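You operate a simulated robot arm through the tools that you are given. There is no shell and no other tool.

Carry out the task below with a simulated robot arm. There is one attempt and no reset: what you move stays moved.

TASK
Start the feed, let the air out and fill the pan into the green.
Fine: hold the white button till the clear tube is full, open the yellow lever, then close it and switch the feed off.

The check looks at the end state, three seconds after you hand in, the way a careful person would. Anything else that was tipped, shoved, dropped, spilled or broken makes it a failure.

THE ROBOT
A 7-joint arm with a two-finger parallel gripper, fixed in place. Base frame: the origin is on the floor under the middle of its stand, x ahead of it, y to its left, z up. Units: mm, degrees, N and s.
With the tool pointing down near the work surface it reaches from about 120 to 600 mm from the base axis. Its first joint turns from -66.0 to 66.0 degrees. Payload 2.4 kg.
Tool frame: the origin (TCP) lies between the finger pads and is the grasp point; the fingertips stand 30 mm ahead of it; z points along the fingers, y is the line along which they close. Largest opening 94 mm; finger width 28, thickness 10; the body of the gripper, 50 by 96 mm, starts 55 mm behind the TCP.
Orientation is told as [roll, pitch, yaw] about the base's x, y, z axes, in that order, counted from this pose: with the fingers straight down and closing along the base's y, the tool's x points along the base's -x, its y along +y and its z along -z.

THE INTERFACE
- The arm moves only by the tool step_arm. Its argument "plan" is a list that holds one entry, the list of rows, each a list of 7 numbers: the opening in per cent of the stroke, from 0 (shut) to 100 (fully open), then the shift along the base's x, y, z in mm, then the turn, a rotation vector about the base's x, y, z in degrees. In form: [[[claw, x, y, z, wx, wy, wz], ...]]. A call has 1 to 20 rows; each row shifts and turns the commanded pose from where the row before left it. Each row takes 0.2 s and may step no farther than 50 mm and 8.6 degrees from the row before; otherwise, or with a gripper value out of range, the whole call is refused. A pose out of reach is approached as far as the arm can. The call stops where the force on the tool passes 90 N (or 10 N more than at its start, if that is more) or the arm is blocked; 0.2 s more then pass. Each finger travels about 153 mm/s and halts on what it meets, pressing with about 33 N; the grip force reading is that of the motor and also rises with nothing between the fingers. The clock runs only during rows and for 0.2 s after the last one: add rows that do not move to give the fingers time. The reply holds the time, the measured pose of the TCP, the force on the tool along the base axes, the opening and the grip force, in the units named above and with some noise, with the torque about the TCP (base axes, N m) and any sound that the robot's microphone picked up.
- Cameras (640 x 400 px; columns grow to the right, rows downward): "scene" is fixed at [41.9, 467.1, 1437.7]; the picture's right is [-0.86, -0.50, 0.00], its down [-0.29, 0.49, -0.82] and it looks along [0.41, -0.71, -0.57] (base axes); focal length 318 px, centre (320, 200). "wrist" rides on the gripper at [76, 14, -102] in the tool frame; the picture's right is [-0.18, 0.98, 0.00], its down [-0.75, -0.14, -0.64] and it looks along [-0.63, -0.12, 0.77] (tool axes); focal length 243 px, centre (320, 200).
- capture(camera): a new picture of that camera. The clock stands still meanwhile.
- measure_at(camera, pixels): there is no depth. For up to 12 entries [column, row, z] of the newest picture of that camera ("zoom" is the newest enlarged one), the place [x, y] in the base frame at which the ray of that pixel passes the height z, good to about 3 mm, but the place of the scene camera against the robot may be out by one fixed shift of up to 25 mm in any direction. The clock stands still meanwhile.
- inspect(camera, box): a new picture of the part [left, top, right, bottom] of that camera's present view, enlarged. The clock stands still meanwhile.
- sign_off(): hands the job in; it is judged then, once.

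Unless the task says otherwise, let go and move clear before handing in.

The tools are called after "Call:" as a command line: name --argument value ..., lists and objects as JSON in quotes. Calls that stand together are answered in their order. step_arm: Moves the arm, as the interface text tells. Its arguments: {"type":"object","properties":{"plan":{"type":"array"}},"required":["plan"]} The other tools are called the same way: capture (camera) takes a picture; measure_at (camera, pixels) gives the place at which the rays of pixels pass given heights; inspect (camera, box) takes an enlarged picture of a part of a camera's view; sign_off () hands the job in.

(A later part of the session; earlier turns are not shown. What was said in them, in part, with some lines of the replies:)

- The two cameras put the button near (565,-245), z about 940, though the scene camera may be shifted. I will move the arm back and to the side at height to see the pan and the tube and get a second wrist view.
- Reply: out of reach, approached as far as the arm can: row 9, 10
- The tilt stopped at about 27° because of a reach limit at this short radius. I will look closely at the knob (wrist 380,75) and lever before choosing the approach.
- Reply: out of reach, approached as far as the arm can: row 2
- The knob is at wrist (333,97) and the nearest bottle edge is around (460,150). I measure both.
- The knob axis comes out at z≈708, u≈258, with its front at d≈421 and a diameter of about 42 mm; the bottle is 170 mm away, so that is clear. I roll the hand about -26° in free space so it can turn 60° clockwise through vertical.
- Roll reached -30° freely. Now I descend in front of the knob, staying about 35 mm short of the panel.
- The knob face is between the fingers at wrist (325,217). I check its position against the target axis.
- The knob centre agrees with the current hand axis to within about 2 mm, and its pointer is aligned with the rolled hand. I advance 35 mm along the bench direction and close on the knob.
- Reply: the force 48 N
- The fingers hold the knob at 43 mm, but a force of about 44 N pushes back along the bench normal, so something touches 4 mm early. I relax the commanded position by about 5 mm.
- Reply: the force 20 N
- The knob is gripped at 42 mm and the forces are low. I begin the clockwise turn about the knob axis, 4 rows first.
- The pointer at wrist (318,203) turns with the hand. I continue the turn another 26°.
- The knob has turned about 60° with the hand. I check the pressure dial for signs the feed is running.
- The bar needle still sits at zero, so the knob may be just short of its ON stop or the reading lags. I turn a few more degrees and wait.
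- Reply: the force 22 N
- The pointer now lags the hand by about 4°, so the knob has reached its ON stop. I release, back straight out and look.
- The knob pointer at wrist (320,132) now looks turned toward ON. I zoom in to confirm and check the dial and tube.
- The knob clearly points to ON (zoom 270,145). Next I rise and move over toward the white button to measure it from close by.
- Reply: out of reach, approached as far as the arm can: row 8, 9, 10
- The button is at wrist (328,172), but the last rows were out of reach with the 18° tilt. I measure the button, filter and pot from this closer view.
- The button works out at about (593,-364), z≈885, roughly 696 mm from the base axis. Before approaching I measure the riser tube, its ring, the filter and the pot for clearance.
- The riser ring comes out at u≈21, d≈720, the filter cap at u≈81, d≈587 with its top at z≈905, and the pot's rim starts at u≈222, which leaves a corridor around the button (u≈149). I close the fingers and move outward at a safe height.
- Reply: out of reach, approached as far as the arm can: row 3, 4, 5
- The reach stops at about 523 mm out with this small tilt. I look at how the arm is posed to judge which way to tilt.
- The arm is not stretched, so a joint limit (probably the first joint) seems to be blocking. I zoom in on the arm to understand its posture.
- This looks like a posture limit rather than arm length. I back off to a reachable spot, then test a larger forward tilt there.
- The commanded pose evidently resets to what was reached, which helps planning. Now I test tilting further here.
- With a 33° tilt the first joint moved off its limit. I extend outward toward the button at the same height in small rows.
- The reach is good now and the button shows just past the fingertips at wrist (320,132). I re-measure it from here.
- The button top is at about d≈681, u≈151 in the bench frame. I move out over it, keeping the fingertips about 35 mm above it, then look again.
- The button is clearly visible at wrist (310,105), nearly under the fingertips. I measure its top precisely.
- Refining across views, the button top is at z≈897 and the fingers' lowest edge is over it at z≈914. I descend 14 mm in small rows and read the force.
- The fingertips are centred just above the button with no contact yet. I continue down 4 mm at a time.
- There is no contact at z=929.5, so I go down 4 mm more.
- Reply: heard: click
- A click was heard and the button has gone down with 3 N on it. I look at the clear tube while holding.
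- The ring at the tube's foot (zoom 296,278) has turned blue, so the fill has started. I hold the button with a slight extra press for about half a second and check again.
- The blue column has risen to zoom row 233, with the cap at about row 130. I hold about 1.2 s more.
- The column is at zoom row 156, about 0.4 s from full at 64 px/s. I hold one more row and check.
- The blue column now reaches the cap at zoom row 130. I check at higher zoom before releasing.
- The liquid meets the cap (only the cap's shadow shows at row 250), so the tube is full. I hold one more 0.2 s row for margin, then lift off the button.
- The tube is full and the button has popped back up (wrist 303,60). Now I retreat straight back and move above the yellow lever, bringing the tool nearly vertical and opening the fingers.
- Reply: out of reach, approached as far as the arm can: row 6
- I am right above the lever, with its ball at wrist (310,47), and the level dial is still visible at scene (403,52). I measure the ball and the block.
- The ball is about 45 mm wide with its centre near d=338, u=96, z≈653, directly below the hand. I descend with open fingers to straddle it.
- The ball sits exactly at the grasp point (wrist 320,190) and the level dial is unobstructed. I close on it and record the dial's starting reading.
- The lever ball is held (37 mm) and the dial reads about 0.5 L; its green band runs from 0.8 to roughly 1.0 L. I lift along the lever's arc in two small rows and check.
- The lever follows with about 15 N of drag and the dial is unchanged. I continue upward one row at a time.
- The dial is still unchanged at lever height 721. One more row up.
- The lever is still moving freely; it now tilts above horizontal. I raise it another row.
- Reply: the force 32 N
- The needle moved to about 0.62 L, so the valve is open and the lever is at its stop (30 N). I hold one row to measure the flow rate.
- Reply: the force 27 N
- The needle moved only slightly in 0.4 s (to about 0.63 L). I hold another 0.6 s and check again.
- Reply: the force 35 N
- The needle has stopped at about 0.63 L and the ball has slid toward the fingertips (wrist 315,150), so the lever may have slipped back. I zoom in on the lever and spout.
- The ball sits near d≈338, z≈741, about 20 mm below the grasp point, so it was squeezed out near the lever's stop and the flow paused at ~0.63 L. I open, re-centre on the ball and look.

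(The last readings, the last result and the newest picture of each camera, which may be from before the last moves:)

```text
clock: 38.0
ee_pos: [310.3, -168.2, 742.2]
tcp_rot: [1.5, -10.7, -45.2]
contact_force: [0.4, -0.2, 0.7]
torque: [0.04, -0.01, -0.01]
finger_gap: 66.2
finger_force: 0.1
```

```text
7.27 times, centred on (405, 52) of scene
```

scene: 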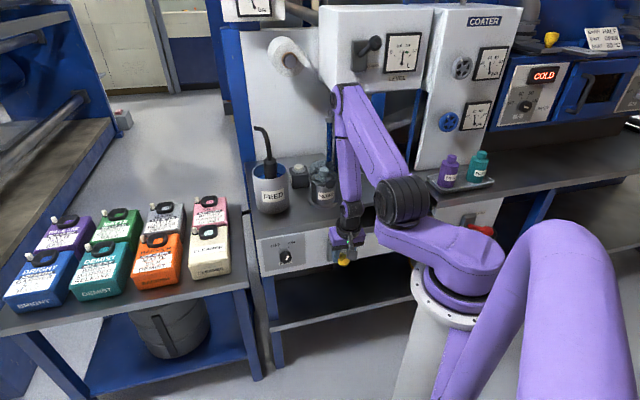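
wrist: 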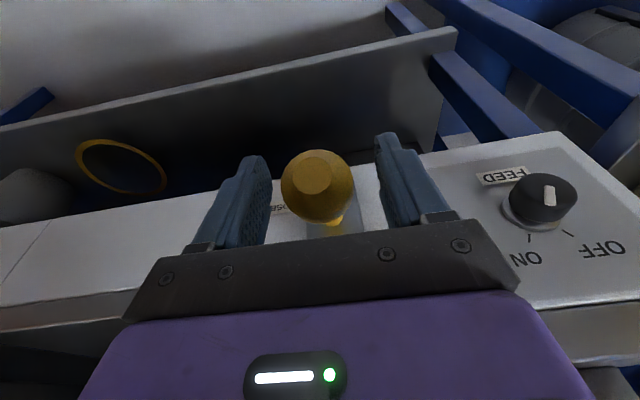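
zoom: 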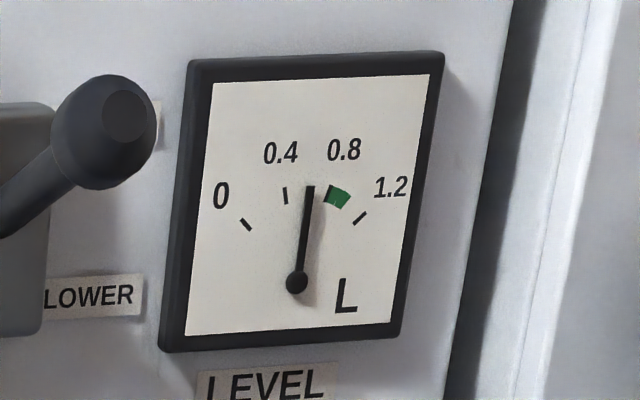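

The lever stays put by friction with the ball back at the grasp point (wrist 317,187), needle still about 0.63 L. I regrip it.

Call:
step_arm --plan '[[[20, 0, 0, 0, 0, 0, 0], [20, 0, 0, 0, 0, 0, 0]]]'

Call:
inspect --camera "wrist" --box '[220, 80, 420, 250]'

Call:
inspect --camera "scene" --box '[380, 25, 430, 80]'

```text
clock: 38.6
ee_pos: [308.8, -168.2, 741.6]
tcp_rot: [1.5, -10.6, -45.3]
contact_force: [-3.8, -7.2, -5.0]
torque: [0.03, 0.05, 0.02]
finger_gap: 36.9
finger_force: 45.3
```

```text
2.35 times, centred on (320, 165) of wrist
```

zoom: 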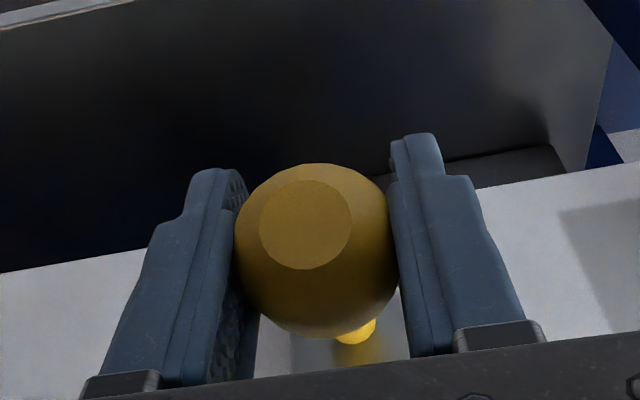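

```text
7.27 times, centred on (405, 52) of scene
```

zoom: 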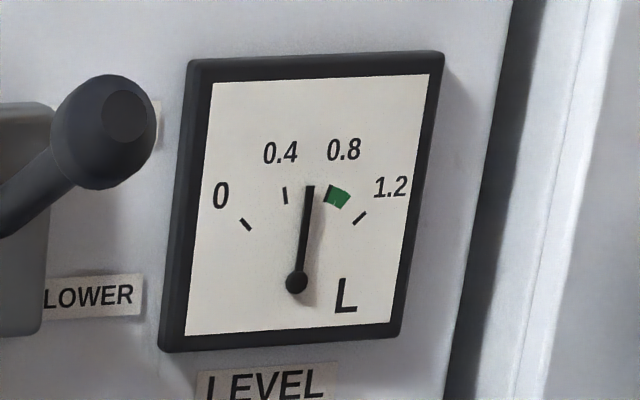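

The grip is centred again. I lift 10 mm along the arc toward the stop and watch the needle.

Call:
step_arm --plan '[[[20, 2.6, -2.5, 10, 0, 0, 0]]]'

Call:
inspect --camera "scene" --box '[380, 25, 430, 80]'

```text
clock: 39.0
ee_pos: [309.4, -168.0, 751.3]
tcp_rot: [1.6, -10.0, -45.2]
contact_force: [-16.6, -4.1, -37.9]
torque: [0.04, 0.0, -0.02]
finger_gap: 37.7
finger_force: 45.2
```

```text
7.27 times, centred on (405, 52) of scene
```

zoom: 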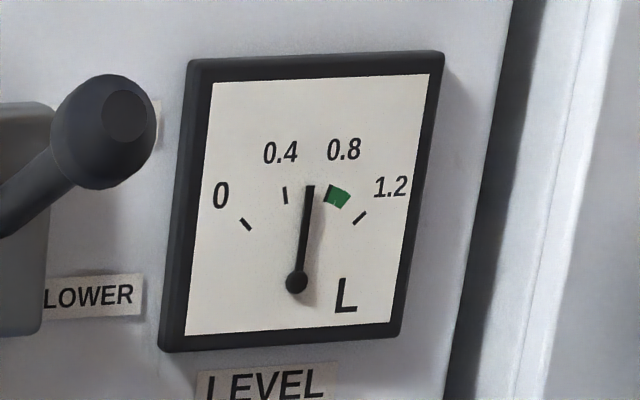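

The lever resists with 38 N at z=751 and the needle has not moved. I check the lever angle, tube, pot and pressure dial before pushing further.

Call:
inspect --camera "scene" --box '[308, 105, 348, 165]'

Call:
inspect --camera "wrist" --box '[220, 80, 420, 250]'

Call:
inspect --camera "scene" --box '[220, 0, 290, 40]'

Call:
inspect --camera "scene" --box '[240, 120, 340, 220]'

```text
6.67 times, centred on (328, 135) of scene
```

zoom: 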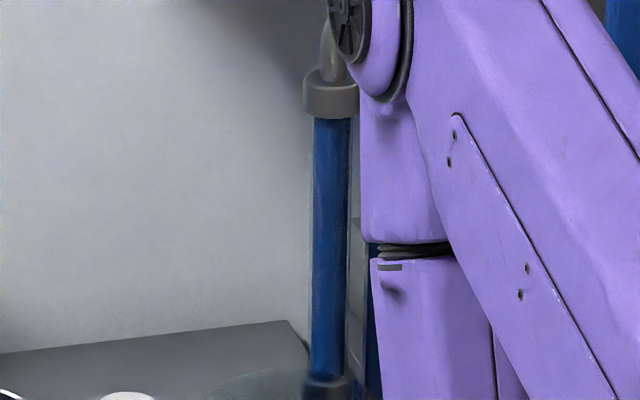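

```text
2.35 times, centred on (320, 165) of wrist
```

zoom: 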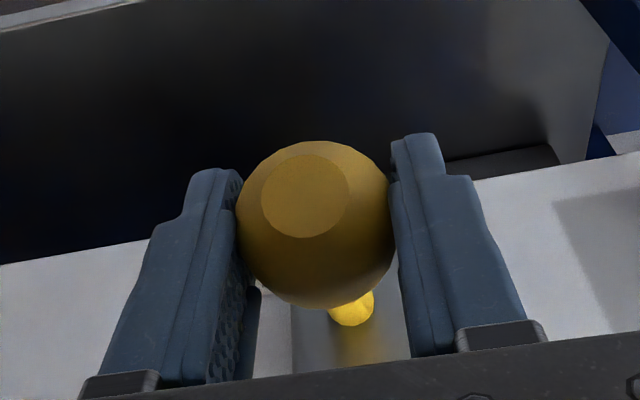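

```text
9.14 times, centred on (255, 20) of scene
```

zoom: 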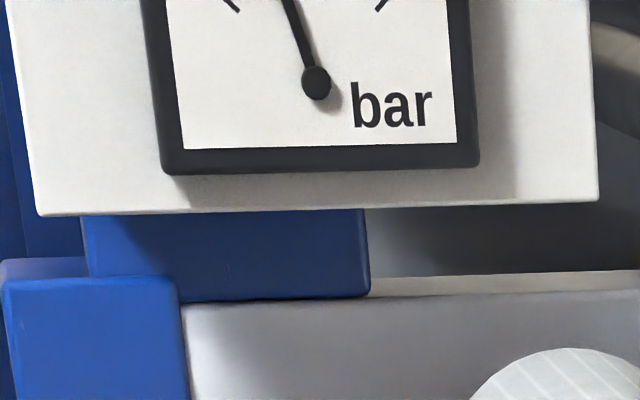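

```text
4.00 times, centred on (290, 170) of scene
```

zoom: 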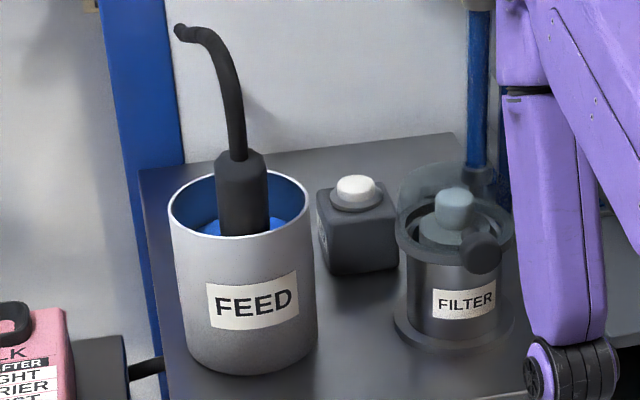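

The pressure dial now shows roughly 0.9 bar, so the feed is running, and the tube is still full. By my estimate the ball stays at z≈742 while I pull, so that may already be the OPEN stop. I wait briefly to see whether the needles move.

Call:
step_arm --plan '[[[20, 0, 0, 0, 0, 0, 0], [20, 0, 0, 0, 0, 0, 0]]]'

Call:
inspect --camera "scene" --box '[380, 25, 430, 80]'

Call:
inspect --camera "scene" --box '[220, 0, 290, 40]'

Call:
capture --camera "scene"

```text
clock: 39.6
ee_pos: [309.7, -167.5, 750.0]
tcp_rot: [1.7, -10.1, -45.3]
contact_force: [-29.2, -2.9, -27.0]
torque: [-0.26, -0.11, -0.1]
finger_gap: 37.1
finger_force: 44.1
```

```text
7.27 times, centred on (405, 52) of scene
```

zoom: 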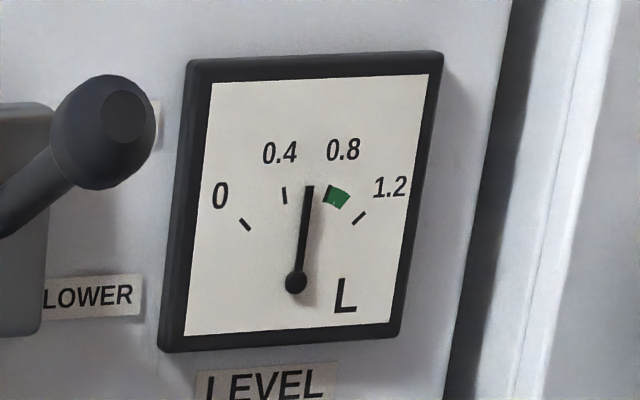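

```text
9.14 times, centred on (255, 20) of scene
```

zoom: 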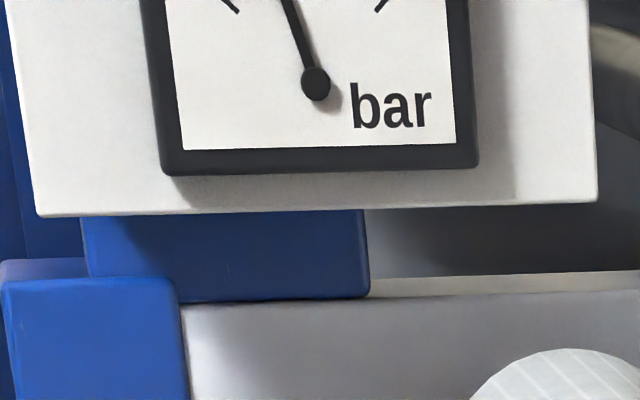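

```text
taken
```

scene: 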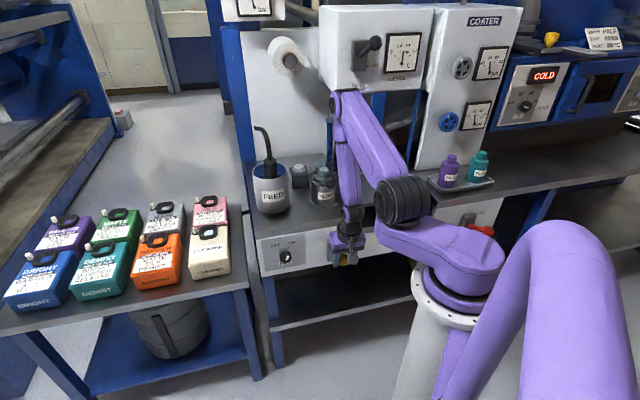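

Neither needle moves, so I need to see where the lever actually is. I let go, rise clear and look at it.

Call:
step_arm --plan '[[[80, 0, 0, 0, 0, 0, 0], [80, 0, 0, 0, 0, 0, 0], [80, -4, 4, 30, 0, 0, 0]]]'

Call:
capture --camera "wrist"

Call:
inspect --camera "scene" --box '[300, 190, 400, 290]'

Call:
inspect --camera "scene" --box '[380, 25, 430, 80]'

```text
clock: 40.4
ee_pos: [308.4, -165.1, 783.1]
tcp_rot: [1.6, -10.6, -45.1]
contact_force: [-0.4, -0.7, 0.1]
torque: [0.0, 0.03, 0.0]
finger_gap: 75.1
finger_force: 0.0
```

```text
taken
```

wrist: 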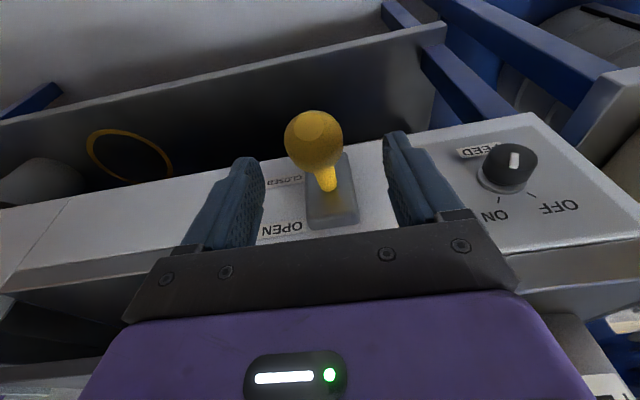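

```text
4.00 times, centred on (350, 240) of scene
```

zoom: 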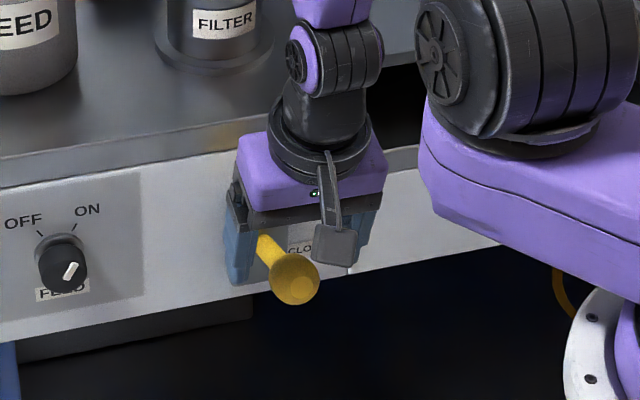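

```text
7.27 times, centred on (405, 52) of scene
```

zoom: 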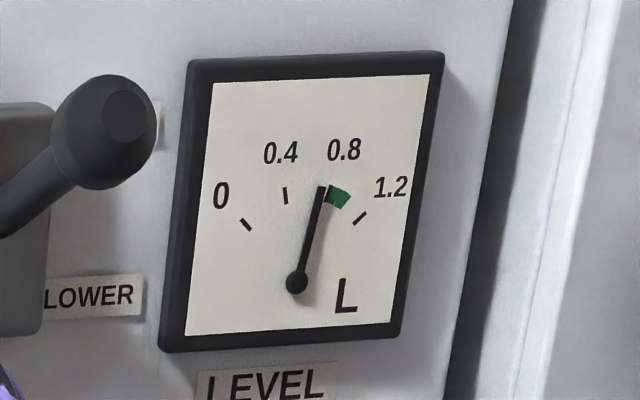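

The needle has now climbed to about 0.72 L, so liquid is flowing with the lever up at z≈742. I lower the open hand back around the ball right away and re-read the dial.

Call:
step_arm --plan '[[[80, 1, -1, -41, 0, 0, 0]]]'

Call:
inspect --camera "scene" --box '[380, 25, 430, 80]'

Call:
capture --camera "wrist"

```text
clock: 40.8
ee_pos: [309.4, -165.9, 742.8]
tcp_rot: [1.6, -10.6, -45.1]
contact_force: [0.5, -1.0, -0.5]
torque: [0.02, 0.02, 0.01]
finger_gap: 74.9
finger_force: 0.0
```

```text
7.27 times, centred on (405, 52) of scene
```

zoom: 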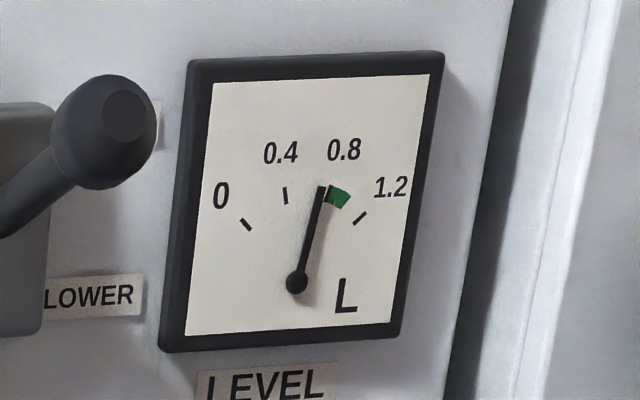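

```text
taken
```

wrist: 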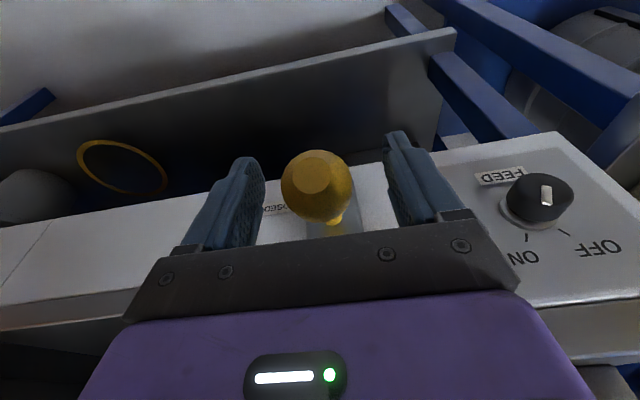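

The needle is about the same (0.73 L), so it seems to move in steps rather than smoothly. Holding ready around the ball, I wait 0.8 s and look again.

Call:
step_arm --plan '[[[80, 0, 0, 0, 0, 0, 0], [80, 0, 0, 0, 0, 0, 0], [80, 0, 0, 0, 0, 0, 0]]]'

Call:
inspect --camera "scene" --box '[390, 35, 425, 75]'

Call:
inspect --camera "scene" --box '[320, 90, 400, 190]'

```text
clock: 41.6
ee_pos: [309.6, -164.8, 743.5]
tcp_rot: [1.6, -10.6, -45.2]
contact_force: [0.5, -0.2, 0.0]
torque: [-0.02, 0.0, 0.0]
finger_gap: 75.0
finger_force: 0.1
```

```text
10.00 times, centred on (408, 55) of scene
```

zoom: 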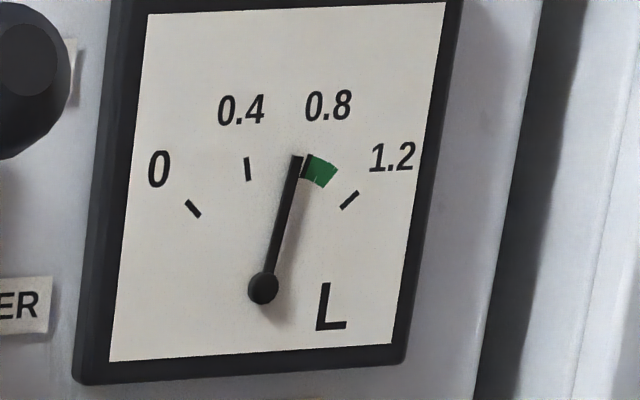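

```text
4.00 times, centred on (360, 140) of scene
```

zoom: 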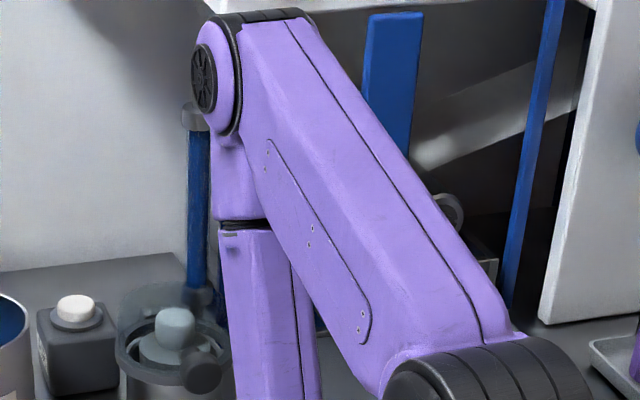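

The needle holds at 0.71 L, just short of the green (needle tip 296,157; green from 303 onward). The two jumps were about 4 s apart, so I keep waiting with the lever up and check often.

Call:
step_arm --plan '[[[80, 0, 0, 0, 0, 0, 0], [80, 0, 0, 0, 0, 0, 0], [80, 0, 0, 0, 0, 0, 0], [80, 0, 0, 0, 0, 0, 0]]]'

Call:
inspect --camera "scene" --box '[390, 35, 425, 75]'

Call:
inspect --camera "scene" --box '[220, 0, 290, 40]'

```text
clock: 42.6
ee_pos: [309.1, -165.9, 743.7]
tcp_rot: [1.5, -10.6, -45.3]
contact_force: [-0.8, -0.1, -0.7]
torque: [0.01, -0.01, 0.0]
finger_gap: 75.2
finger_force: 0.0
```

```text
10.00 times, centred on (408, 55) of scene
```

zoom: 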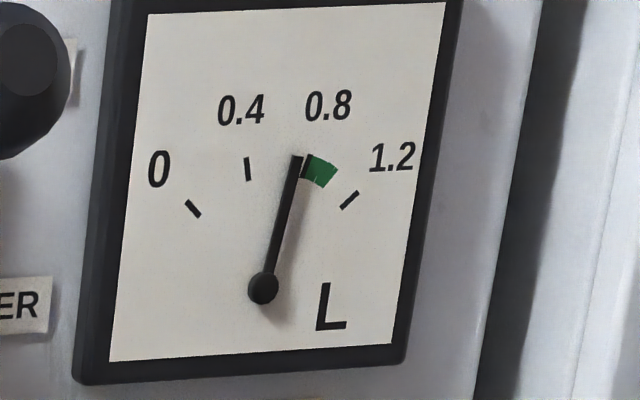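

```text
9.14 times, centred on (255, 20) of scene
```

zoom: 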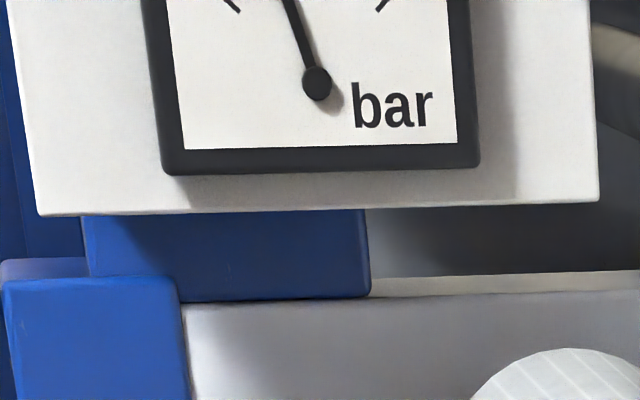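

The needle remains at 0.71 L and pressure at about 0.9 bar. I wait another second.

Call:
step_arm --plan '[[[80, 0, 0, 0, 0, 0, 0], [80, 0, 0, 0, 0, 0, 0], [80, 0, 0, 0, 0, 0, 0], [80, 0, 0, 0, 0, 0, 0]]]'

Call:
inspect --camera "scene" --box '[390, 35, 425, 75]'

```text
clock: 43.6
ee_pos: [309.6, -166.4, 743.8]
tcp_rot: [1.6, -10.7, -45.2]
contact_force: [-0.7, 0.0, 0.2]
torque: [-0.01, 0.01, 0.0]
finger_gap: 75.1
finger_force: 0.0
```

```text
10.00 times, centred on (408, 55) of scene
```

zoom: 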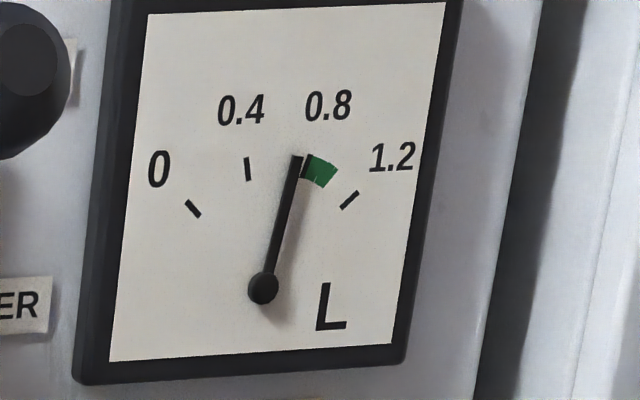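

The needle is still at 0.71 L at 43.6 s. I wait half a second more, shorter steps now.

Call:
step_arm --plan '[[[80, 0, 0, 0, 0, 0, 0], [80, 0, 0, 0, 0, 0, 0]]]'

Call:
inspect --camera "scene" --box '[390, 35, 425, 75]'

```text
clock: 44.2
ee_pos: [309.2, -166.2, 743.9]
tcp_rot: [1.6, -10.5, -45.2]
contact_force: [-0.2, 0.1, 0.0]
torque: [-0.03, 0.0, -0.04]
finger_gap: 75.3
finger_force: 0.0
```

```text
10.00 times, centred on (408, 55) of scene
```

zoom: 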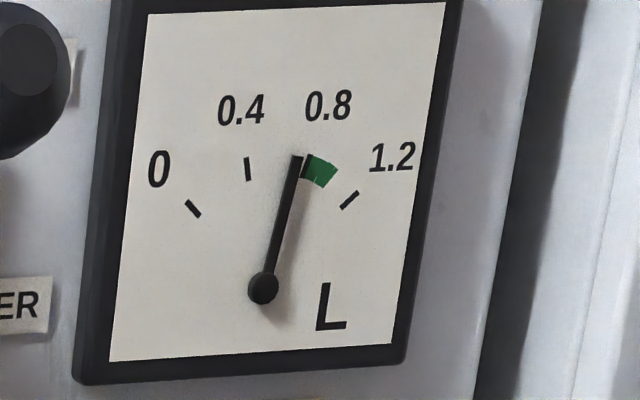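

Call:
step_arm --plan '[[[80, 0, 0, 0, 0, 0, 0], [80, 0, 0, 0, 0, 0, 0]]]'

Call:
inspect --camera "scene" --box '[390, 35, 425, 75]'

```text
clock: 44.8
ee_pos: [309.8, -165.8, 742.8]
tcp_rot: [1.6, -10.6, -45.2]
contact_force: [0.3, 0.2, 0.5]
torque: [0.0, 0.0, 0.0]
finger_gap: 75.3
finger_force: 0.0
```

```text
10.00 times, centred on (408, 55) of scene
```

zoom: 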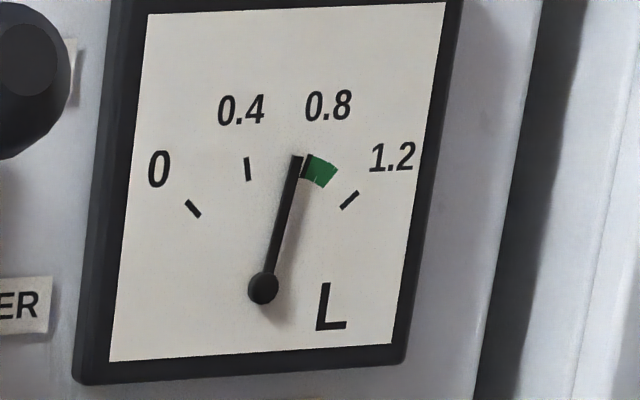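

The needle is still unchanged at 44.8 s. I wait one more short step to rule out a periodic update before acting on the lever again.

Call:
step_arm --plan '[[[80, 0, 0, 0, 0, 0, 0], [80, 0, 0, 0, 0, 0, 0], [80, 0, 0, 0, 0, 0, 0]]]'

Call:
inspect --camera "scene" --box '[390, 35, 425, 75]'

Call:
inspect --camera "wrist" --box '[220, 80, 420, 250]'

```text
clock: 45.6
ee_pos: [308.7, -166.4, 743.4]
tcp_rot: [1.6, -10.5, -45.3]
contact_force: [-1.0, 0.0, 0.0]
torque: [-0.02, 0.0, -0.01]
finger_gap: 75.1
finger_force: 0.0
```

```text
10.00 times, centred on (408, 55) of scene
```

zoom: 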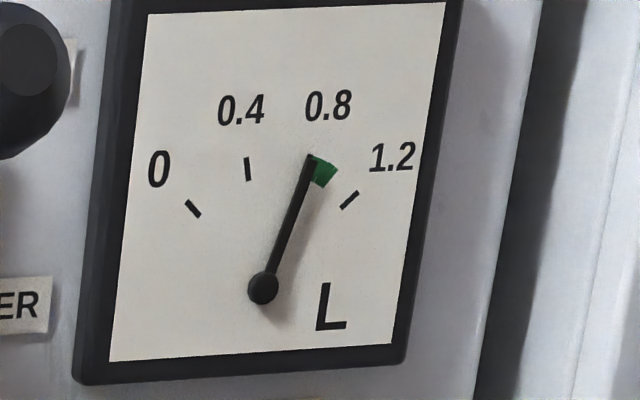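

```text
2.35 times, centred on (320, 165) of wrist
```

zoom: 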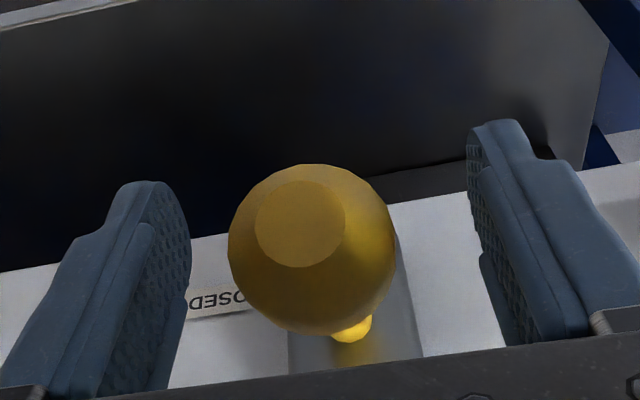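

The needle just stepped to about 0.80 L, right at the green's left edge, so the pan does fill in steps of roughly 0.09 L about every 4.6 s. I regrip the ball now, ready to close right after the next step, and keep watching.

Call:
step_arm --plan '[[[20, 0, 0, 0, 0, 0, 0], [20, 0, 0, 0, 0, 0, 0], [20, 0, 0, 0, 0, 0, 0], [20, 0, 0, 0, 0, 0, 0]]]'

Call:
inspect --camera "scene" --box '[390, 35, 425, 75]'

Call:
inspect --camera "wrist" --box '[220, 80, 420, 250]'

```text
clock: 46.6
ee_pos: [308.7, -166.3, 742.8]
tcp_rot: [1.6, -10.6, -45.4]
contact_force: [-15.1, -16.3, -3.5]
torque: [-0.03, 0.09, -0.09]
finger_gap: 36.9
finger_force: 45.2
```

```text
10.00 times, centred on (408, 55) of scene
```

zoom: 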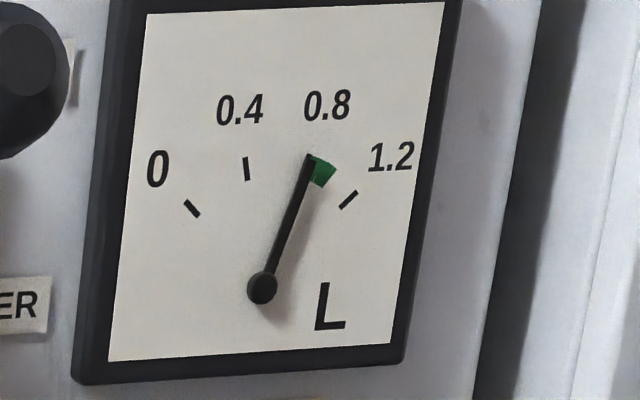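

```text
2.35 times, centred on (320, 165) of wrist
```

zoom: 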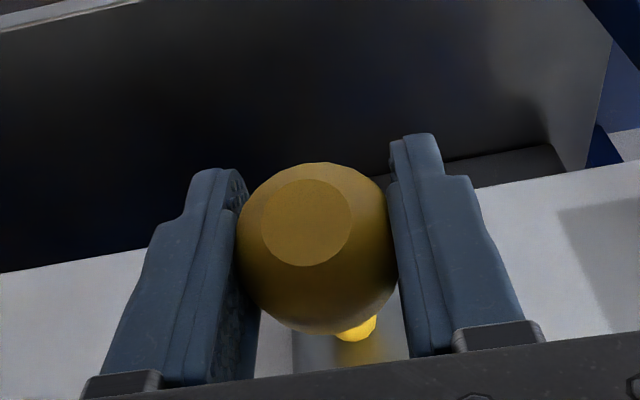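

The grip is centred and the needle is at the green's lower edge (0.80 L). I hold until just before the next expected step.

Call:
step_arm --plan '[[[20, 0, 0, 0, 0, 0, 0], [20, 0, 0, 0, 0, 0, 0], [20, 0, 0, 0, 0, 0, 0], [20, 0, 0, 0, 0, 0, 0], [20, 0, 0, 0, 0, 0, 0], [20, 0, 0, 0, 0, 0, 0], [20, 0, 0, 0, 0, 0, 0]]]'

Call:
inspect --camera "scene" --box '[390, 35, 425, 75]'

```text
clock: 48.2
ee_pos: [308.8, -166.4, 744.0]
tcp_rot: [1.6, -10.6, -45.3]
contact_force: [-21.3, -22.9, -4.2]
torque: [0.03, 0.04, 0.03]
finger_gap: 36.6
finger_force: 44.7
```

```text
10.00 times, centred on (408, 55) of scene
```

zoom: 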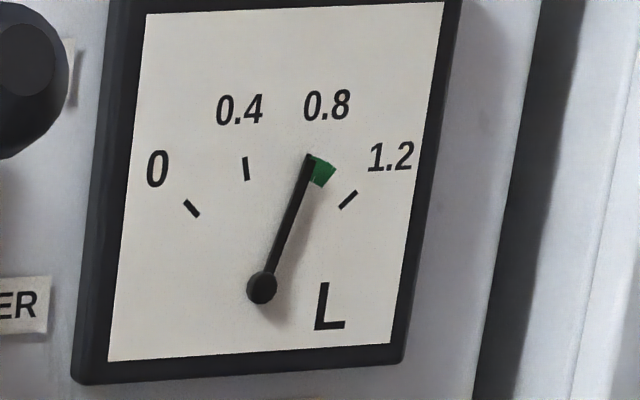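

The needle still reads 0.80 L at 48.2 s. I wait another 0.8 s.

Call:
step_arm --plan '[[[20, 0, 0, 0, 0, 0, 0], [20, 0, 0, 0, 0, 0, 0], [20, 0, 0, 0, 0, 0, 0]]]'

Call:
inspect --camera "scene" --box '[390, 35, 425, 75]'

```text
clock: 49.0
ee_pos: [309.3, -166.9, 743.7]
tcp_rot: [1.6, -10.6, -45.4]
contact_force: [-21.4, -22.8, -3.8]
torque: [-0.04, 0.0, 0.0]
finger_gap: 36.8
finger_force: 45.0
```

```text
10.00 times, centred on (408, 55) of scene
```

zoom: 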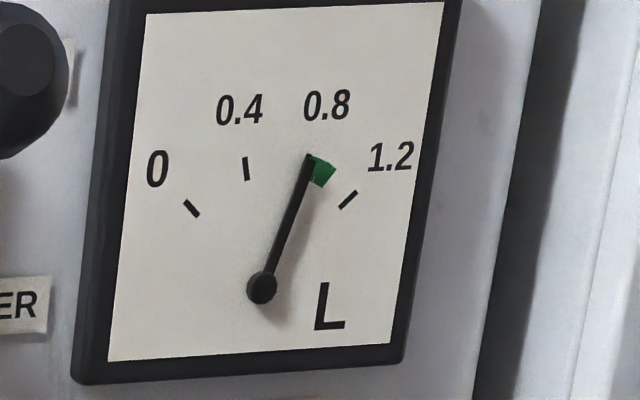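

No change yet at 49.0 s. I step forward 0.4 s at a time now.

Call:
step_arm --plan '[[[20, 0, 0, 0, 0, 0, 0]]]'

Call:
inspect --camera "scene" --box '[390, 35, 425, 75]'

```text
clock: 49.4
ee_pos: [308.6, -167.5, 744.2]
tcp_rot: [1.7, -10.6, -45.5]
contact_force: [-22.9, -23.1, -4.0]
torque: [0.02, 0.0, 0.01]
finger_gap: 37.1
finger_force: 45.7
```

```text
10.00 times, centred on (408, 55) of scene
```

zoom: 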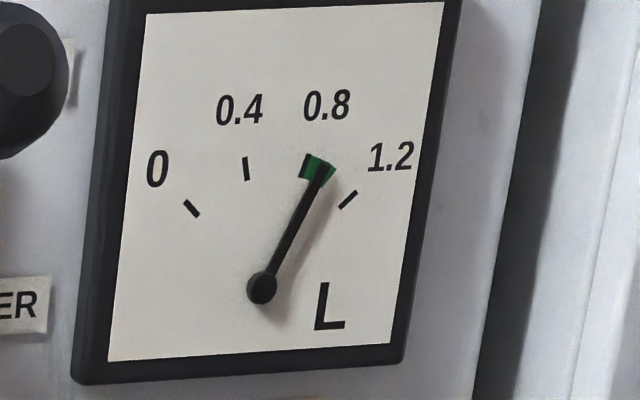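

The needle has stepped to about 0.91 L (tip 325,163), the middle of the green. I close the lever right now along its arc.

Call:
step_arm --plan '[[[20, -4.7, 4.5, -21.5, 0, 0, 0], [20, -1.3, 1.25, -20.1, 0, 0, 0], [20, 1.5, -1.5, -22.1, 0, 0, 0], [20, 4.5, -4.4, -21.4, 0, 0, 0], [20, 1.2, -1.2, -5, 0, 0, 0]]]'

Call:
inspect --camera "scene" --box '[390, 35, 425, 75]'

Call:
inspect --camera "wrist" --box '[220, 80, 420, 250]'

```text
clock: 50.6
ee_pos: [310.7, -168.0, 651.0]
tcp_rot: [1.7, -10.4, -45.3]
contact_force: [-27.2, -12.7, 2.8]
torque: [-0.58, -0.87, 0.14]
finger_gap: 37.1
finger_force: 45.7
```

```text
10.00 times, centred on (408, 55) of scene
```

zoom: 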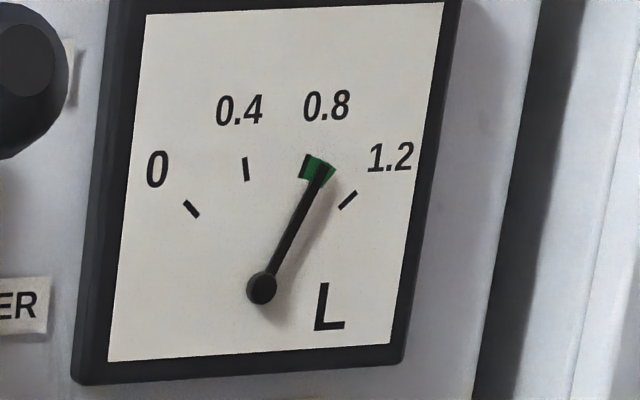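

```text
2.35 times, centred on (320, 165) of wrist
```

zoom: 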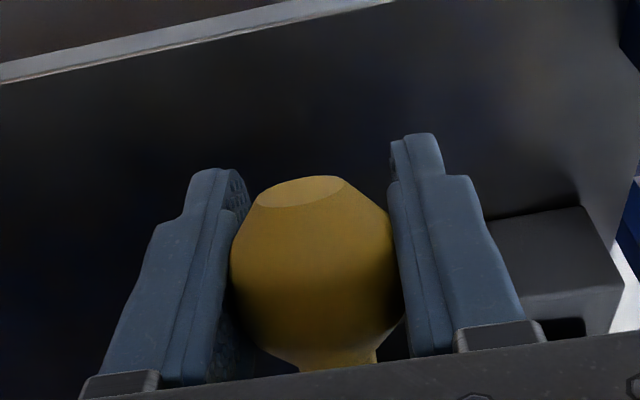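

The lever is back down (z≈651) and the needle holds mid-green at 0.91 L. I release it, rise straight up and check the lever and dial.

Call:
step_arm --plan '[[[100, 0, 0, 0, 0, 0, 0], [100, 0, 0, 0, 0, 0, 0], [100, 0, 0, 0, 0, 0, 0], [100, 0, 0, 40, 0, 0, 0], [100, 0, 0, 44, 0, 0, 0], [100, 0, 0, 44, 0, 0, 0], [100, 0, 0, 44, 0, 0, 0], [100, 0, 0, 44, 0, 0, 0], [100, 0, 0, 0, 0, 0, 0]]]'

Call:
capture --camera "wrist"

Call:
inspect --camera "scene" --box '[390, 35, 425, 75]'

Call:
inspect --camera "scene" --box '[250, 200, 400, 300]'

```text
clock: 52.6
ee_pos: [311.7, -168.1, 867.6]
tcp_rot: [1.5, -10.5, -45.3]
contact_force: [0.2, -0.5, 0.0]
torque: [0.0, 0.01, -0.02]
finger_gap: 94.0
finger_force: 0.0
```

```text
taken
```

wrist: 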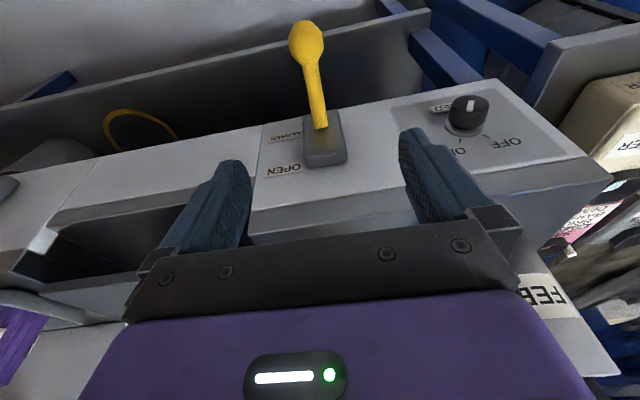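

```text
10.00 times, centred on (408, 55) of scene
```

zoom: 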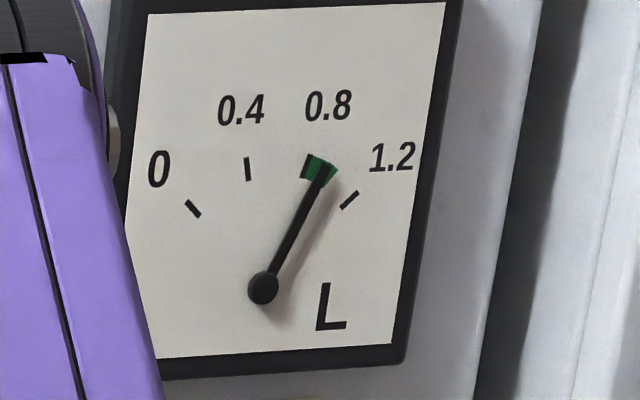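

```text
4.00 times, centred on (325, 250) of scene
```

zoom: 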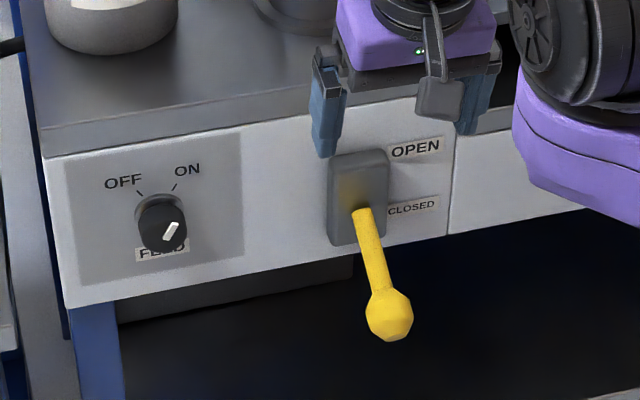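

The lever ball is back exactly where it started (scene 342,279) and the needle stays mid-green. Next I move over to the FEED knob and roll the hand to match its ON position.

Call:
step_arm --plan '[[[100, 34.5, 22.8, 0, 0, 0, 0], [100, 34.5, 22.8, 0, 0, 0, 0], [100, 34.5, 22.8, 0, -2, -2.1, 0], [100, 34.5, 22.8, 0, -2, -2.1, 0], [100, 0, 0, 0, 6.1, -5.9, 0], [100, 0, 0, 0, 6.1, -5.9, 0], [100, 0, 0, 0, 6.1, -5.9, 0], [100, 0, 0, 0, 2.5, -2.4, 0], [100, 0, 0, 0, 0, 0, 0]]]'

Call:
inspect --camera "scene" --box '[390, 35, 425, 75]'

Call:
capture --camera "wrist"

```text
clock: 54.6
ee_pos: [448.6, -76.7, 866.6]
tcp_rot: [31.7, -13.8, -53.1]
contact_force: [0.4, -0.2, 0.4]
torque: [-0.03, -0.01, 0.0]
finger_gap: 94.0
finger_force: 0.1
```

```text
10.00 times, centred on (408, 55) of scene
```

zoom: 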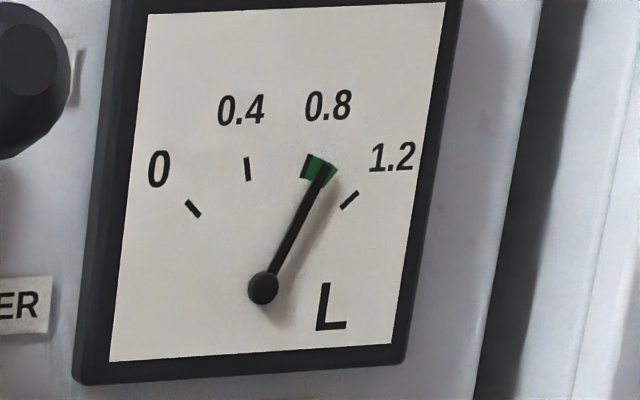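

```text
taken
```

wrist: 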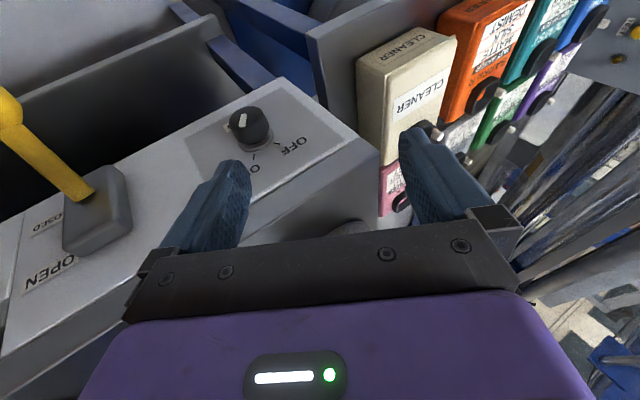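

The hand now has the same attitude it had when it left the knob at ON, and the level is steady. I descend in front of the knob.

Call:
step_arm --plan '[[[100, 2, -1.3, -39, 0, 0, 0], [100, 2, -1.3, -39, 0, 0, 0], [100, 2, -1.3, -39, 0, 0, 0], [100, 2, -1.3, -38.5, 0, 0, 0], [100, 0, 0, 0, 0, 0, 0]]]'

Call:
capture --camera "wrist"

```text
clock: 55.8
ee_pos: [456.9, -81.8, 711.2]
tcp_rot: [31.7, -13.7, -53.1]
contact_force: [-0.8, 0.1, 0.2]
torque: [-0.01, -0.02, -0.01]
finger_gap: 94.1
finger_force: 0.1
```

```text
taken
```

wrist: 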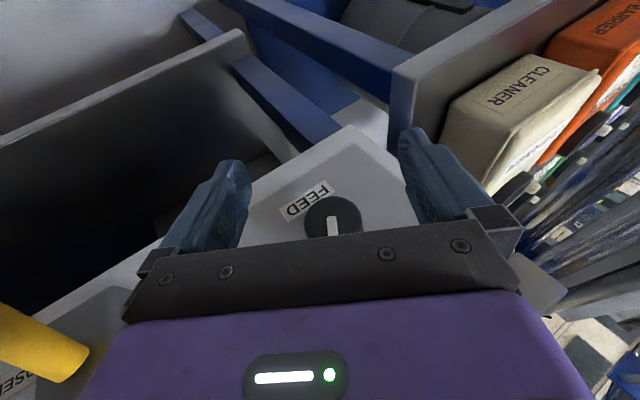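

The knob is between the fingers at wrist (333,217), about 2–3 mm off axis. I advance 31 mm with a small correction and close on it.

Call:
step_arm --plan '[[[100, 11.9, -10, 0.6, 0, 0, 0], [100, 11.9, -10, 0.6, 0, 0, 0], [100, 0, 0, 0, 0, 0, 0], [20, 0, 0, 0, 0, 0, 0], [20, 0, 0, 0, 0, 0, 0], [20, 0, 0, 0, 0, 0, 0]]]'

Call:
inspect --camera "wrist" --box '[200, 80, 440, 240]'

```text
clock: 57.2
ee_pos: [479.1, -102.9, 712.6]
tcp_rot: [31.5, -13.6, -53.3]
contact_force: [-1.7, -7.5, -11.2]
torque: [0.14, 0.14, 0.01]
finger_gap: 41.9
finger_force: 45.3
```

```text
2.50 times, centred on (320, 160) of wrist
```

zoom: 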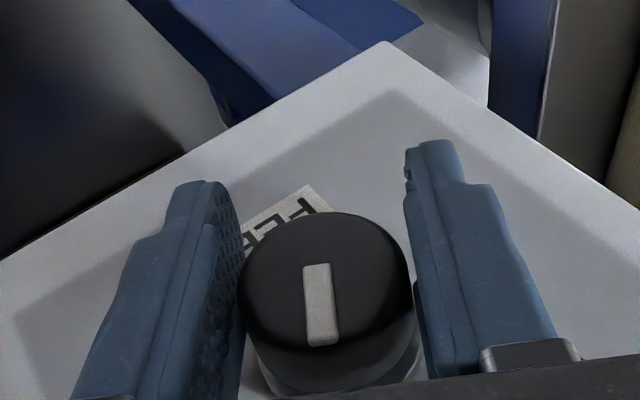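

The knob is gripped cleanly at 42 mm with low forces. I turn it counter-clockwise about its axis toward OFF.

Call:
step_arm --plan '[[[20, 0, 0, 0, -6.1, 5.9, 0], [20, 0, 0, 0, -6.1, 5.9, 0], [20, 0, 0, 0, -6.1, 5.9, 0], [20, 0, 0, 0, -6.1, 5.9, 0], [20, 0, 0, 0, -6.1, 5.9, 0], [20, 0, 0, 0, -6.1, 5.9, 0], [20, 0, 0, 0, -6.1, 5.9, 0], [20, 0, 0, 0, -3, 2.9, 0], [20, 0, 0, 0, 0, 0, 0]]]'

Call:
inspect --camera "wrist" --box '[200, 80, 440, 240]'

Call:
capture --camera "scene"

```text
clock: 59.2
ee_pos: [479.2, -105.7, 712.8]
tcp_rot: [-34.6, -13.9, -35.7]
contact_force: [-21.6, -21.7, 14.6]
torque: [0.19, -0.41, 0.42]
finger_gap: 41.6
finger_force: 44.9
```

```text
2.50 times, centred on (320, 160) of wrist
```

zoom: 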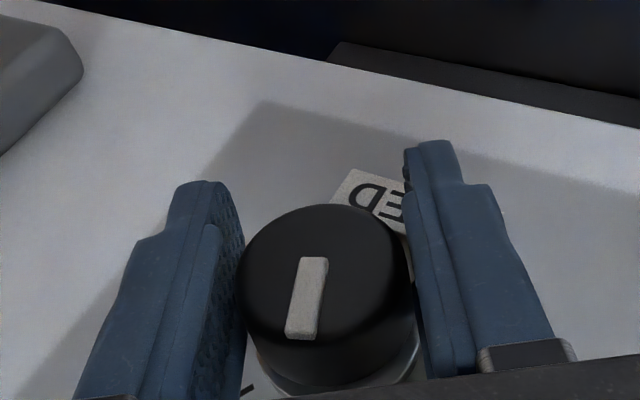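

```text
taken
```

scene: 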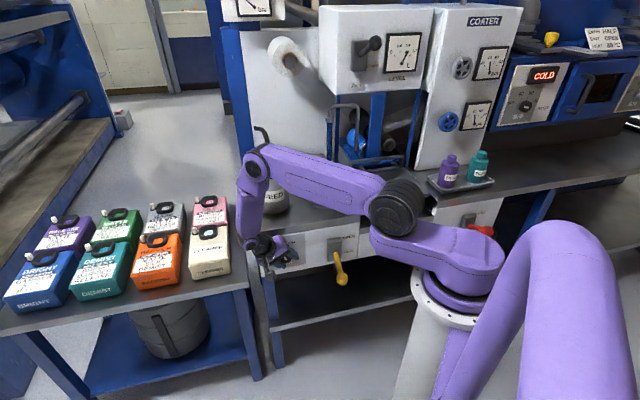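

The pointer now lags the hand, so the knob has hit its OFF stop. I release, back out along the bench normal and rise.

Call:
step_arm --plan '[[[100, 0, 0, 0, 0, 0, 0], [100, 0, 0, 0, 0, 0, 0], [100, 0, 0, 0, 0, 0, 0], [100, -24, 23, 0, 0, 0, 0], [100, -24, 23, 0, 0, 0, 0], [100, -20, 19, 5, 6.1, -5.9, 0], [100, 0, 0, 40, 6.1, -5.9, 0], [100, 0, 0, 40, 6.1, -5.9, 0], [100, 0, 0, 40, 6.1, -5.9, 0], [100, 0, 0, 40, 0, 0, 0], [100, 0, 0, 0, 0, 0, 0]]]'

Call:
capture --camera "wrist"

Call:
capture --camera "scene"

```text
clock: 61.6
ee_pos: [413.2, -37.5, 878.5]
tcp_rot: [1.0, -16.3, -45.0]
contact_force: [-1.0, 0.3, 0.8]
torque: [0.04, 0.0, 0.0]
finger_gap: 94.1
finger_force: 0.1
```

```text
taken
```

wrist: 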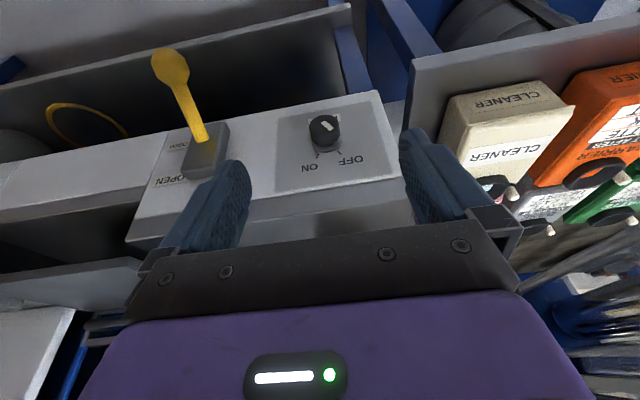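

```text
taken
```

scene: 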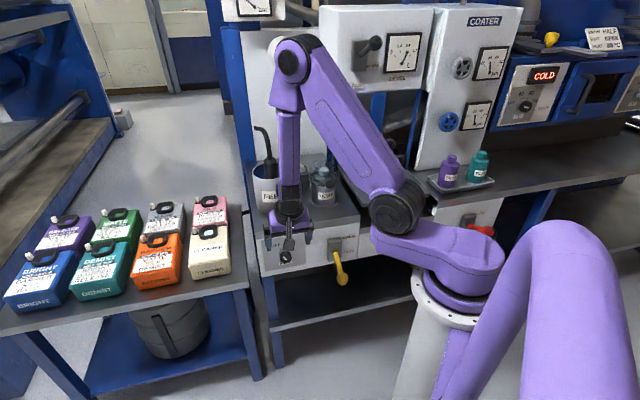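

The hand is clear. I zoom in on the knob pointer, level dial, lever and tube to verify the end state.

Call:
inspect --camera "wrist" --box '[280, 95, 380, 185]'

Call:
inspect --camera "scene" --box '[390, 35, 425, 75]'

Call:
inspect --camera "scene" --box '[220, 0, 290, 40]'

Call:
inspect --camera "scene" --box '[240, 100, 400, 300]'

```text
4.44 times, centred on (330, 140) of wrist
```

zoom: 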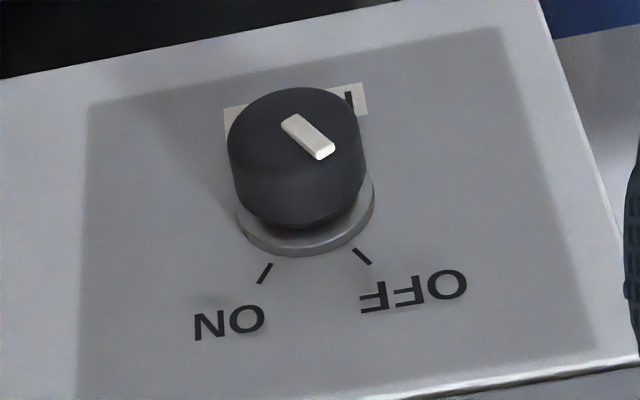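

```text
10.00 times, centred on (408, 55) of scene
```

zoom: 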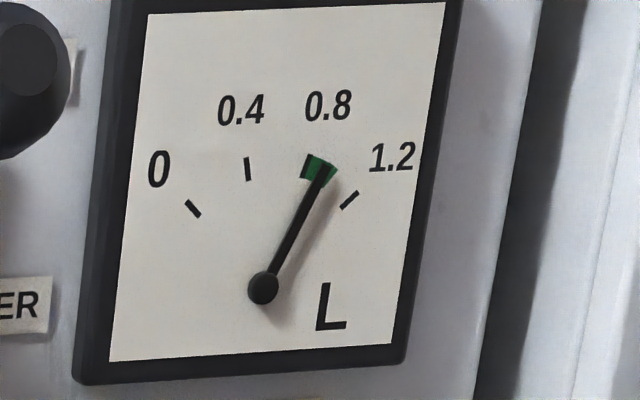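

```text
9.14 times, centred on (255, 20) of scene
```

zoom: 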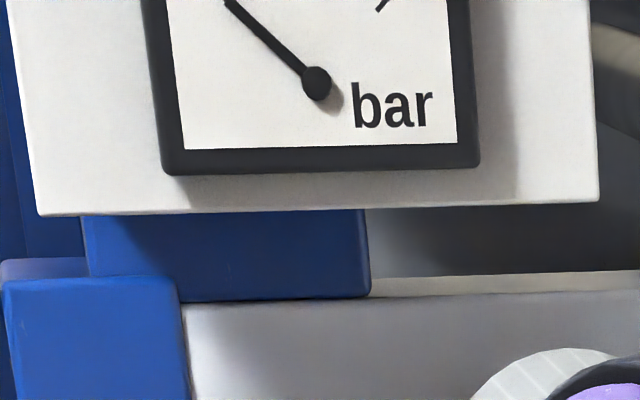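

```text
2.00 times, centred on (320, 200) of scene
```

zoom: 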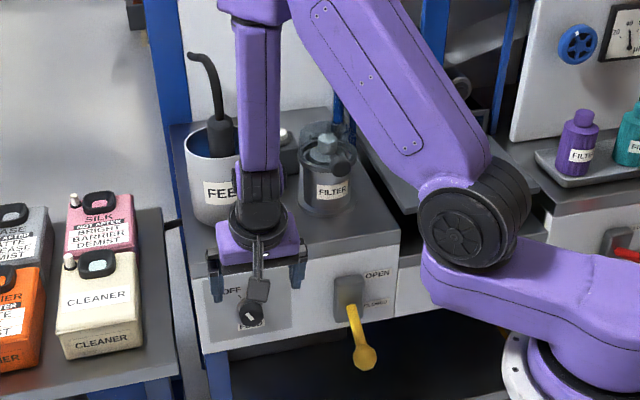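

Everything reads right: knob at OFF, pressure back to 0 bar, level at 0.91 L in the green, lever CLOSED. I raise the arm clear and take a last look at the tube and pan for spills.

Call:
step_arm --plan '[[[100, -5, 5, 44, 0, 0, 0], [100, -5, 5, 44, 0, 0, 0], [100, -5, 5, 44, 0, 0, 0], [100, -5, 5, 44, 0, 0, 0], [100, 0, 0, 0, 0, 0, 0]]]'

Call:
capture --camera "scene"

Call:
inspect --camera "scene" --box '[240, 90, 420, 300]'

Call:
inspect --camera "scene" --box '[390, 35, 425, 75]'

```text
clock: 62.8
ee_pos: [394.9, -18.4, 1053.3]
tcp_rot: [1.1, -16.3, -45.0]
contact_force: [-0.4, 0.3, 0.4]
torque: [0.01, 0.01, 0.0]
finger_gap: 94.0
finger_force: 0.0
```

```text
taken
```

scene: 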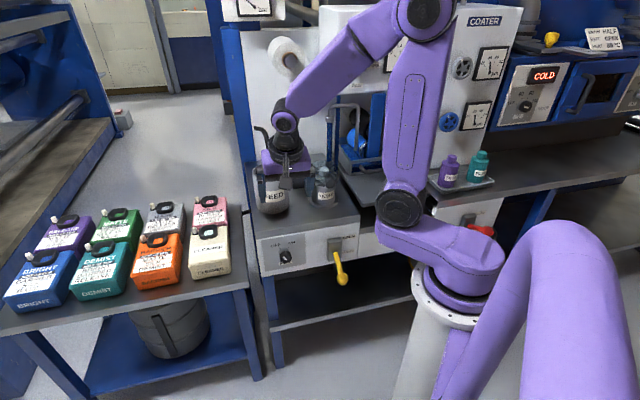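

```text
1.90 times, centred on (330, 195) of scene
```

zoom: 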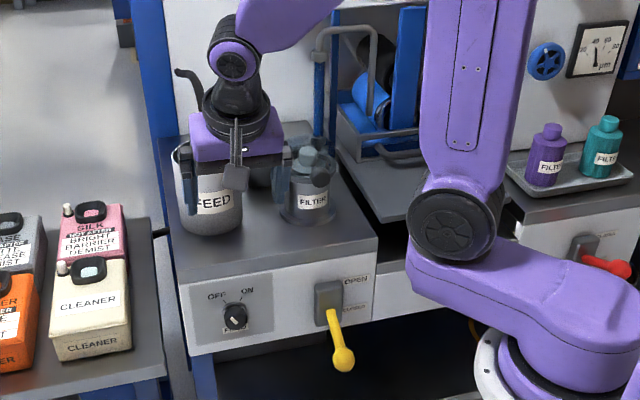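

```text
10.00 times, centred on (408, 55) of scene
```

zoom: 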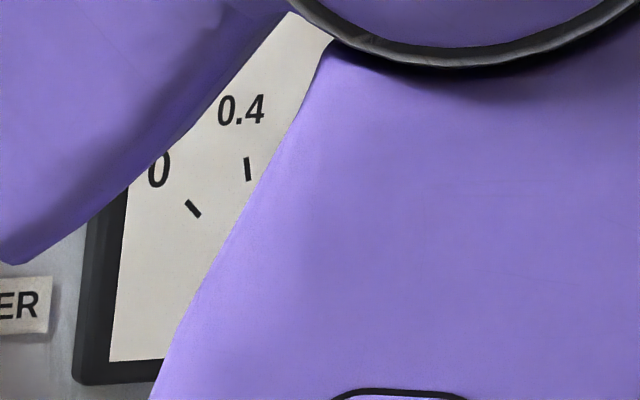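

The arm is clear, the bench shows no spills, and everything else stands where it was. The knob is at OFF, the lever CLOSED and the level was steady mid-green, so I hand in.

Call:
sign_off

```text
The job is handed in.
```

The pan is filled into the green: the level dial read about 0.91 L, near the middle of the 0.8 to roughly 1.0 L green band. It held there from closing the lever until my last clear view of the dial. I've handed the job in, but I haven't seen the check's result.

- **Feed:** I turned the FEED knob to ON at the start and back to OFF at the end. The pressure dial had dropped back to 0 bar.
- **Air:** I held the white button until the blue column in the clear tube reached the cap, then let go. The button popped back up.
- **Filling:** I opened the yellow lever, waited for the level and closed it again. The lever slipped in the gripper at its top stop while opening, but it stayed up. The level rose in steps of about 0.09 L every 4 to 5 seconds, so I closed it straight after the step into the middle of the green. The lever is back exactly where it started.

In the last pictures I saw no spills and nothing else moved. The arm is raised and clear of the bench.
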